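You operate a simulated robot arm through the tools that you are given. There is no shell and no other tool. Be economical: measure what you need, move in short steps, check, and stop when the job is done.

Carry out the task below with a simulated robot arm. There is one attempt and no reset: what you move stays moved.

TASK
Pull the waste drawer open.
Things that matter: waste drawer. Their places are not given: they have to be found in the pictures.

It is judged by the outcome, as a careful person would: the job done as asked, and still so three seconds after it is handed in. It fails if anything else is knocked over, pushed out of place, dropped, spilled or broken.

THE ROBOT
A 6-joint arm with a two-finger parallel gripper, fixed in place. Base frame: the origin is at the foot of the arm, x ahead of it, y to its left, z up. Lengths are in cm, angles in rad, forces in N, time in s.
With the tool pointing down near the work surface it reaches from about 26 to 68 cm from the base axis. Its first joint turns from -1.152 to 1.152 rad. Payload 2.9 kg.
Tool frame: the origin (TCP) lies between the finger pads and is the grasp point; the fingertips stand 3 cm ahead of it; z points along the fingers, y is the line along which they close. The gripper opens to 11 cm. The fingers are 2 cm wide and 1 cm thick; the gripper's body (4.8 by 11.2 cm) begins 5.5 cm behind the TCP.
Orientation is told as [roll, pitch, yaw] about the base's x, y, z axes, in that order, counted from this pose: with the fingers straight down and closing along the base's y, the tool's x points along the base's -x, its y along +y and its z along -z.

THE INTERFACE
- The arm moves only by the tool step_arm. Its argument "steps" is a list of rows, each an object of numbers (a shift or turn left out is 0, a gripper value left out holds the last): "tx", "ty", "tz": the shift along the tool's x, y, z in cm; "wx", "wy", "wz": the turn, a rotation vector about the tool's x, y, z in rad; "fingers": the finger opening in cm, from 0 to 11. In form: [{"tx": .., "ty": .., "tz": .., "wx": .., "wy": .., "wz": .., "fingers": ..}, ...]. A call has 1 to 10 rows; each row shifts and turns the commanded pose from where the row before left it, along the tool's axes as they then stand. A row lasts 0.2 s, in which the tool goes at most 5 cm and 0.15 rad; a call with a longer step from one row to the next is refused whole, and so is a gripper value outside its range. A pose out of reach is approached as far as the arm can. The call stops where the force on the tool passes 40 N (or 10 N more than at its start, if that is more) or the arm is blocked; 0.2 s more then pass. The fingers move at their own pace (about 10.8 cm/s each) and stop on an object; they squeeze with about 22 N. The grip force told is the motor's: it shows also when the fingers shut on nothing. Time passes only in rows, and 0.2 s behind the last, so rows that do not move let the fingers close. It gives the time, the measured TCP pose, the force on the tool (base axes), the opening and the grip force at its end, in the units of the frame above (readings bear some noise).
- Cameras (640 x 400 px; columns grow to the right, rows downward): "scene" is fixed at [6.3, 42.22, 138.62]; the picture's right is [-0.88, -0.48, 0.00], its down [-0.27, 0.48, -0.83] and it looks along [0.40, -0.73, -0.55] (base axes); focal length 309 px, centre (320, 200). "wrist" rides on the gripper at [-3.6, 0, -5.7] in the tool frame; the picture's right is [0.00, -1.00, 0.00], its down [0.97, 0.00, -0.24] and it looks along [0.24, 0.00, 0.97] (tool axes); focal length 218 px, centre (320, 200).
- grab_frame(camera): a new picture of that camera. No time passes.
- locate(camera, pixels): for up to 12 pixels [column, row] of the newest picture of that camera ("zoom" is the newest enlarged one), the place [x, y, z] in the base frame of the surface seen there, good to about 0.3 cm. No time passes.
- close_up(camera, box): a new picture of the part [left, top, right, bottom] of that camera's present view, enlarged. No time passes.
- sign_off(): hands the job in; it is judged then, once.

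Work in short steps. Measure before you move; look again where a grasp or a placing could have gone wrong, and mend it. You have 60 turns and 20 pictures in all, the two below and enlarged ones among them. Open the gripper and draw the arm clear of the work before you hand the job in, unless the task says otherwise; then end with one line.

The tools are called after ">>>" as a command line: name --argument value ..., lists and objects as JSON in quotes. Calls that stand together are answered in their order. step_arm: Moves the arm, as the interface text tells. Its arguments: {"type":"object","properties":{"steps":{"type":"array"}},"required":["steps"]} The other tools are called the same way: grab_frame (camera) takes a picture; locate (camera, pixels) gives the place of the surface under pixels of a picture; close_up (camera, box) takes an enlarged picture of a part of a camera's view; sign_off () hands the job in.

At the start:

```text
clock: 0.0
ee_pos: [47.08, -8.6, 100.66]
tool_rot: [0.001, -0.001, 0.002]
ft_force: [-0.2, 0.2, 0.1]
grip_width: 10.98
grasp_force: 0.0
```

scene: 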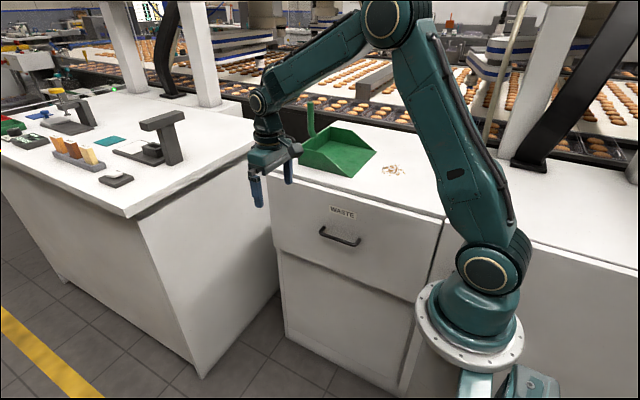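
wrist: 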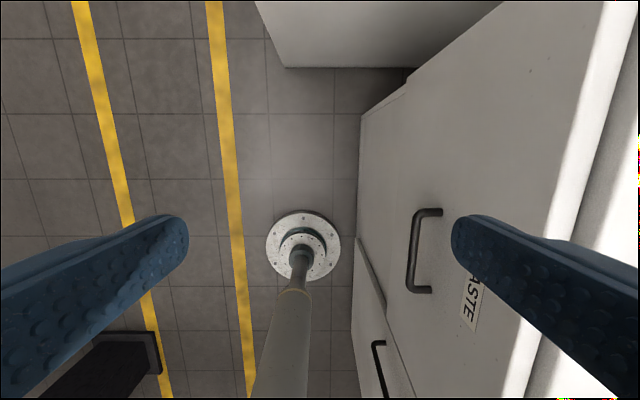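

The waste drawer's handle is at about (340,237) in the scene picture, with the label above it. I'll enlarge that area to measure it.

>>> close_up --camera "scene" --box '[260, 180, 460, 305]'

>>> locate --camera "scene" --pixels '[[322, 230], [340, 239], [358, 242], [340, 225], [340, 260], [275, 175], [440, 220], [285, 250], [415, 295], [200, 200], [250, 150], [135, 215]]'

>>> locate --camera "wrist" --pixels '[[411, 250], [425, 211], [422, 290], [440, 250], [377, 370], [360, 110], [300, 50], [280, 240], [355, 280]]'

```text
3.20 times, centred on (360, 242) of scene
```

zoom: 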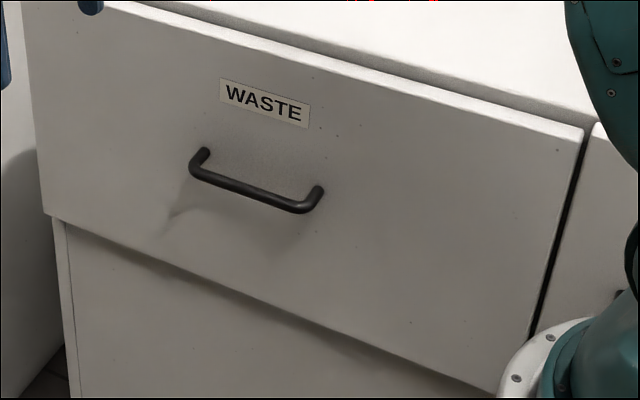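

```text
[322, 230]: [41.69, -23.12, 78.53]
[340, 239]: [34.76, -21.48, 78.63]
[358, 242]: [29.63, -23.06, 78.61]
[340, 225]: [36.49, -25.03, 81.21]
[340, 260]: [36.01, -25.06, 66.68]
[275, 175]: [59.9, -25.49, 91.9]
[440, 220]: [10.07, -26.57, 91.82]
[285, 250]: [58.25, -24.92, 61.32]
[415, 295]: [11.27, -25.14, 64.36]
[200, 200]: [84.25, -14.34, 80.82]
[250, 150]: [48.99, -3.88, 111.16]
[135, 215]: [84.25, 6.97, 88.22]
```

```text
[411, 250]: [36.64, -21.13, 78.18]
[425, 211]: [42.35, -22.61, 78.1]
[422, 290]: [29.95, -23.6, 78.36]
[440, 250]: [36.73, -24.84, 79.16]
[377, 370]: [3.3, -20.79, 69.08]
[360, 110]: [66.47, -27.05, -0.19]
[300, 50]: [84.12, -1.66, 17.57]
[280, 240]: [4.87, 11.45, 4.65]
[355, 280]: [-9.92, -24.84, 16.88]
```

The handle bar runs along x from about 30 to 42, at y≈-21.5, z≈78.4, and the drawer front is at y≈-25. I'll turn the tool to point along -y so the fingers close above and below the bar. This starts with a roll in free space, moving slightly away from the front.

>>> step_arm --steps '[{"ty": 3, "fingers": 5}, {"wx": 0.14}, {"wx": 0.14}, {"wx": 0.14}, {"wx": 0.14}, {"wx": 0.14}]'

```text
clock: 1.4
ee_pos: [47.22, -5.61, 100.53]
tool_rot: [-0.702, 0.002, 0.0]
ft_force: [-0.1, -0.3, 0.5]
grip_width: 5.02
grasp_force: 0.1
```

The roll is working as expected, so I'll finish it.

>>> step_arm --steps '[{"wx": 0.145}, {"wx": 0.145}, {"wx": 0.145}, {"wx": 0.145}, {"wx": 0.145}, {"wx": 0.143}, {}]'

```text
clock: 3.0
ee_pos: [44.39, -8.63, 98.15]
tool_rot: [-1.301, -0.008, 0.02]
ft_force: [-0.1, 0.6, 0.2]
grip_width: 5.03
grasp_force: 0.1
out of reach, approached as far as the arm can: row 4, 5, 6
```

Reach ends at a roll of about -1.3 here, so I'll back the tilt off to about -1.1, which is enough.

>>> step_arm --steps '[{"wx": -0.15}, {"wx": -0.15}, {}]'

```text
clock: 3.8
ee_pos: [44.35, -8.77, 98.18]
tool_rot: [-0.998, -0.005, 0.021]
ft_force: [-0.6, -0.6, 0.2]
grip_width: 5.0
grasp_force: 0.1
```

Now at roll -1.0, with the tool pointing (0,-0.84,-0.54). I'll move to a stand-off 8 cm back from the grasp along the tool axis, at about (36.2,-13.6,83.4).

>>> step_arm --steps '[{"tx": 2.04, "ty": 2.45, "tz": 3.0}, {"tx": 2.04, "ty": 2.45, "tz": 3.0}, {"tx": 2.04, "ty": 2.45, "tz": 3.0}, {"tx": 2.04, "ty": 2.45, "tz": 3.0, "fingers": 3.2}, {}]'

>>> grab_frame --camera "wrist"

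>>> grab_frame --camera "scene"

```text
clock: 5.0
ee_pos: [36.53, -13.66, 83.52]
tool_rot: [-1.0, -0.006, 0.019]
ft_force: [0.0, 0.5, 0.4]
grip_width: 3.21
grasp_force: 0.1
```

```text
16 pictures are left
```

wrist: 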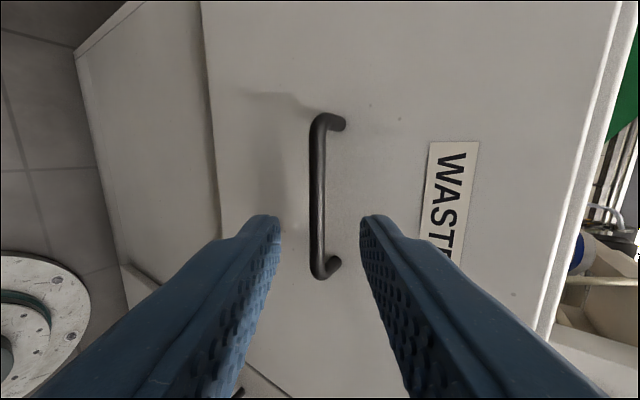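

```text
15 pictures are left
```

scene: 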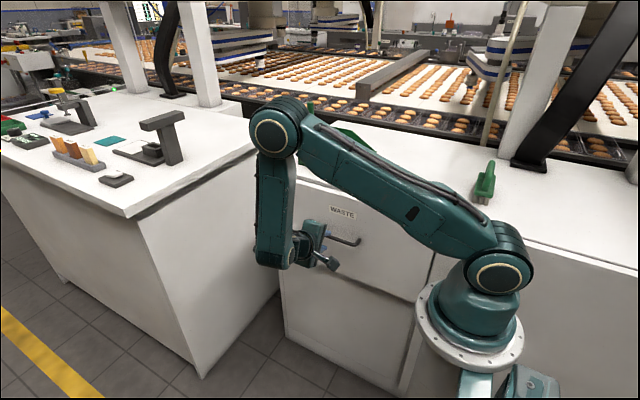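

The bar (column 318) lies centred between the fingers. I'll measure it again from here.

>>> locate --camera "wrist" --pixels '[[318, 150], [318, 200], [318, 240], [313, 200], [323, 200], [345, 200], [290, 150]]'

```text
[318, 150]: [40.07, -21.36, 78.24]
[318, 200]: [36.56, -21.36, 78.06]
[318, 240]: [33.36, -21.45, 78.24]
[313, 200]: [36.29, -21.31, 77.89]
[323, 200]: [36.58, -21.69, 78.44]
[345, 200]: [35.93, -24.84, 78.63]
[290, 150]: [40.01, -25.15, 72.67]
```

The bar's centre is at about y=-21.8, z=77.9. I'll advance about 8.1 cm along the tool with a small ty correction, then close.

>>> step_arm --steps '[{"tz": 3, "ty": 0.3}, {"tz": 3}, {"tz": 1.1}, {"tz": 1.0}, {}, {"fingers": 0}, {}, {}]'

>>> grab_frame --camera "wrist"

```text
clock: 6.8
ee_pos: [36.55, -20.31, 78.95]
tool_rot: [-1.002, -0.008, 0.018]
ft_force: [1.0, -0.4, 8.7]
grip_width: 1.15
grasp_force: 45.4
```

```text
14 pictures are left
```

wrist: 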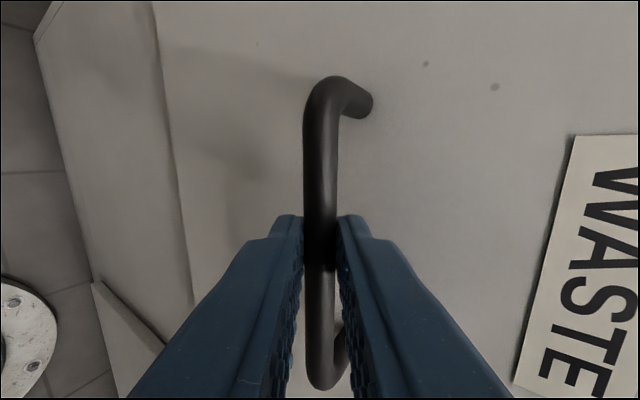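

The bar is gripped (opening 1.15). I'll pull along +y, where each cm is ty 0.54, tz -0.84.

>>> step_arm --steps '[{"ty": 0.54, "tz": -0.84}, {"ty": 0.54, "tz": -0.84}, {"ty": 0.54, "tz": -0.84}, {"ty": 0.54, "tz": -0.84}, {}]'

```text
clock: 8.0
ee_pos: [36.62, -16.21, 78.85]
tool_rot: [-1.007, -0.011, 0.02]
ft_force: [12.9, -0.1, 20.4]
grip_width: 1.16
grasp_force: 45.0
```

The drawer has moved 4 cm. Side loads are building up (x 13, z 20), so I'll ease the command slightly towards +z and +x while continuing.

>>> step_arm --steps '[{"ty": 0.38, "tz": -0.95, "tx": -0.15}, {"ty": 0.54, "tz": -0.84}, {"ty": 0.54, "tz": -0.84}, {"ty": 0.54, "tz": -0.84}, {}]'

>>> grab_frame --camera "scene"

```text
clock: 9.2
ee_pos: [36.57, -12.2, 78.96]
tool_rot: [-0.997, -0.004, 0.018]
ft_force: [8.8, 1.6, -8.2]
grip_width: 1.17
grasp_force: 45.1
```

```text
13 pictures are left
```

scene: 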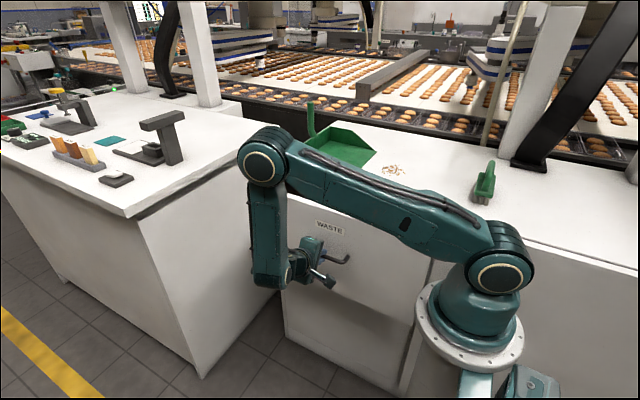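

The drawer is now about 8 cm open. Before pulling further I'll check the clearance between the drawer's near edge and the arm's pedestal.

>>> close_up --camera "scene" --box '[280, 180, 540, 342]'

>>> locate --camera "scene" --pixels '[[425, 260], [418, 275], [412, 300], [405, 320], [420, 300], [430, 335], [440, 345], [480, 370], [520, 340], [460, 275]]'

```text
2.46 times, centred on (410, 261) of scene
```

zoom: 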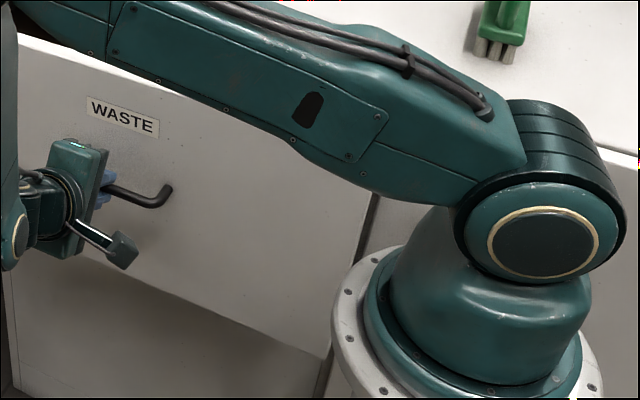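

```text
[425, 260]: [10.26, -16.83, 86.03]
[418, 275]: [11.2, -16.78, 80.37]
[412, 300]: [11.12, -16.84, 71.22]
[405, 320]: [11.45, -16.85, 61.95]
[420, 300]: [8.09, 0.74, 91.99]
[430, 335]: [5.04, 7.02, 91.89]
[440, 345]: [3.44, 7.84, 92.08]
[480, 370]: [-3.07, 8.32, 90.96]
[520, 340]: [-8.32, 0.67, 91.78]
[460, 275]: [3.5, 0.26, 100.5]
```

The ring reaches only x≈8.5 and the drawer edge is at x≈10.5 or more, so it's clear. I'll continue pulling with a small x easing.

>>> step_arm --steps '[{"ty": 0.59, "tz": -0.81, "tx": -0.12}, {"ty": 0.54, "tz": -0.84}, {"ty": 0.54, "tz": -0.84}, {"ty": 0.54, "tz": -0.84}, {"ty": 0.54, "tz": -0.84}, {}]'

```text
clock: 10.6
ee_pos: [36.62, -7.4, 78.89]
tool_rot: [-1.002, -0.006, 0.02]
ft_force: [2.7, 0.4, 4.7]
grip_width: 1.19
grasp_force: 45.3
```

The loads are small and the drawer is about 13 cm open, so I'll keep going.

>>> step_arm --steps '[{"ty": 0.54, "tz": -0.84}, {"ty": 0.54, "tz": -0.84}, {"ty": 0.54, "tz": -0.84}, {"ty": 0.54, "tz": -0.84}, {"ty": 0.54, "tz": -0.84}, {}]'

>>> grab_frame --camera "scene"

```text
clock: 12.0
ee_pos: [36.53, -2.32, 79.02]
tool_rot: [-0.995, -0.007, 0.021]
ft_force: [5.5, 0.6, -10.8]
grip_width: 1.17
grasp_force: 45.4
```

```text
11 pictures are left
```

scene: 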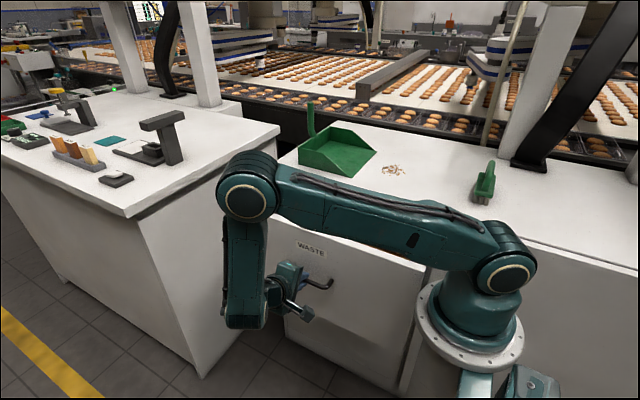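

About 18 cm open and clear of everything. I'll continue with a small z correction.

>>> step_arm --steps '[{"ty": 0.62, "tz": -0.78, "tx": -0.07}, {"ty": 0.54, "tz": -0.84}, {"ty": 0.54, "tz": -0.84}, {"ty": 0.54, "tz": -0.84}, {"ty": 0.54, "tz": -0.84}, {}]'

```text
clock: 13.4
ee_pos: [36.61, 2.75, 78.93]
tool_rot: [-1.001, -0.01, 0.018]
ft_force: [5.3, 0.7, 23.0]
grip_width: 1.16
grasp_force: 44.8
```

>>> step_arm --steps '[{"ty": 0.42, "tz": -0.92, "tx": -0.07}, {"ty": 0.54, "tz": -0.84}, {"ty": 0.54, "tz": -0.84}, {"ty": 0.54, "tz": -0.84}, {}]'

>>> grab_frame --camera "scene"

```text
clock: 14.6
ee_pos: [36.5, 6.82, 78.94]
tool_rot: [-0.999, -0.008, 0.023]
ft_force: [14.1, 1.4, 14.6]
grip_width: 1.17
grasp_force: 44.5
```

```text
10 pictures are left
```

scene: 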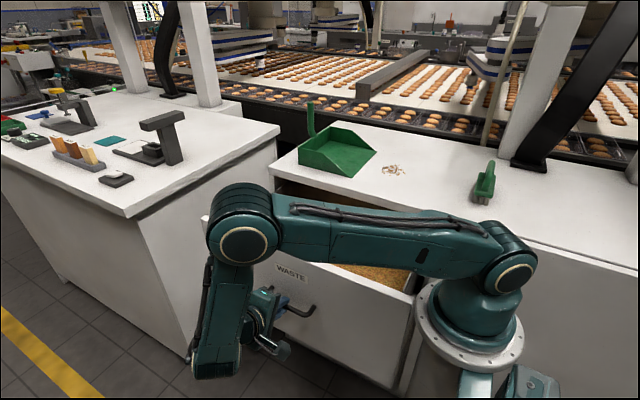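

The drawer is 27 cm open and the waste inside is visible. I'll pull a little further, watching for the stop, with small corrections.

>>> step_arm --steps '[{"ty": 0.44, "tz": -0.9, "tx": -0.12}, {"ty": 0.54, "tz": -0.84}, {"ty": 0.54, "tz": -0.84}, {"ty": 0.54, "tz": -0.84}, {"ty": 0.54, "tz": -0.84}, {}]'

```text
clock: 16.0
ee_pos: [36.56, 11.68, 78.97]
tool_rot: [-0.999, -0.002, 0.021]
ft_force: [6.0, -12.9, -30.7]
grip_width: 1.17
grasp_force: 45.5
```

The y resistance (-13 N) suggests the drawer is at its stop, about 32 cm out. I'll relax the load, open the fingers and withdraw straight back along the tool.

>>> step_arm --steps '[{"ty": 0.1, "tz": 0.2}, {}, {"fingers": 3.2}, {}, {"tz": -1.5}, {"tz": -3}, {"tz": -3}, {}]'

>>> grab_frame --camera "scene"

>>> grab_frame --camera "wrist"

```text
clock: 17.8
ee_pos: [36.49, 17.75, 82.9]
tool_rot: [-1.002, -0.008, 0.018]
ft_force: [1.2, -0.3, 0.2]
grip_width: 3.21
grasp_force: 0.0
```

```text
9 pictures are left
```

scene: 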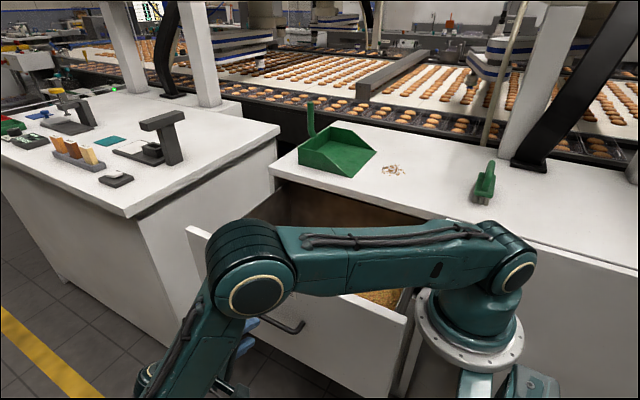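

```text
8 pictures are left
```

wrist: 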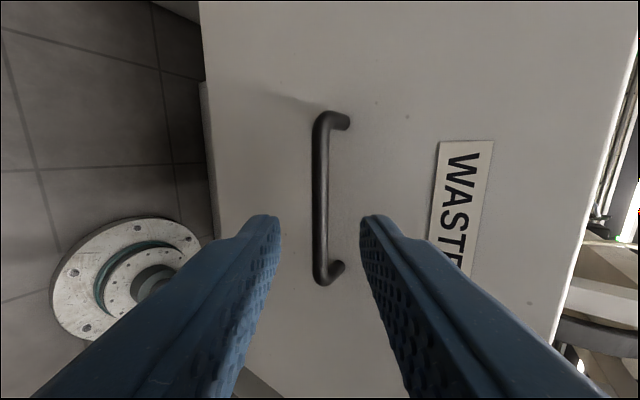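

The handle is released and the drawer stands open. I'll back off a bit more, wait, and check that it stays put.

>>> step_arm --steps '[{"tz": -3, "fingers": 8}, {"tz": -2}, {}, {}, {}, {}]'

>>> grab_frame --camera "wrist"

>>> locate --camera "wrist" --pixels '[[345, 90], [400, 200], [260, 150]]'

```text
clock: 19.2
ee_pos: [36.19, 21.88, 85.51]
tool_rot: [-0.999, -0.004, 0.02]
ft_force: [-0.3, -0.3, 0.4]
grip_width: 8.0
grasp_force: 0.1
```

```text
7 pictures are left
```

wrist: 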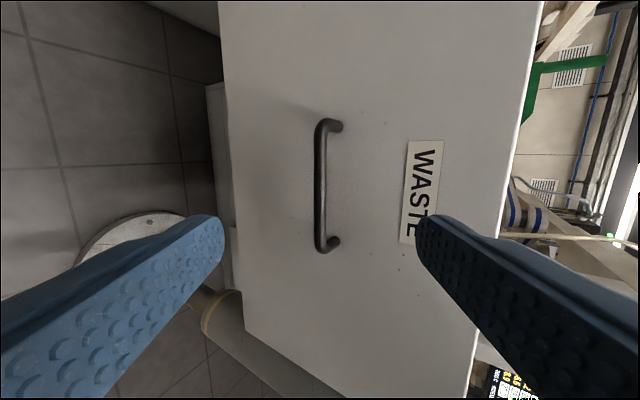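

```text
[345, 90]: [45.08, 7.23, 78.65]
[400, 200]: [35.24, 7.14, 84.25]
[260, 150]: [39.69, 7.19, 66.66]
```

The drawer front is steady at y≈7.2 (it was at -25), the gripper is open, and the arm is clear. Handing in.

>>> sign_off

```text
The job is handed in.
```

The waste drawer is pulled open by about 32 cm and was holding still when I handed in; the gripper is open, the arm is clear, and I saw nothing else disturbed.
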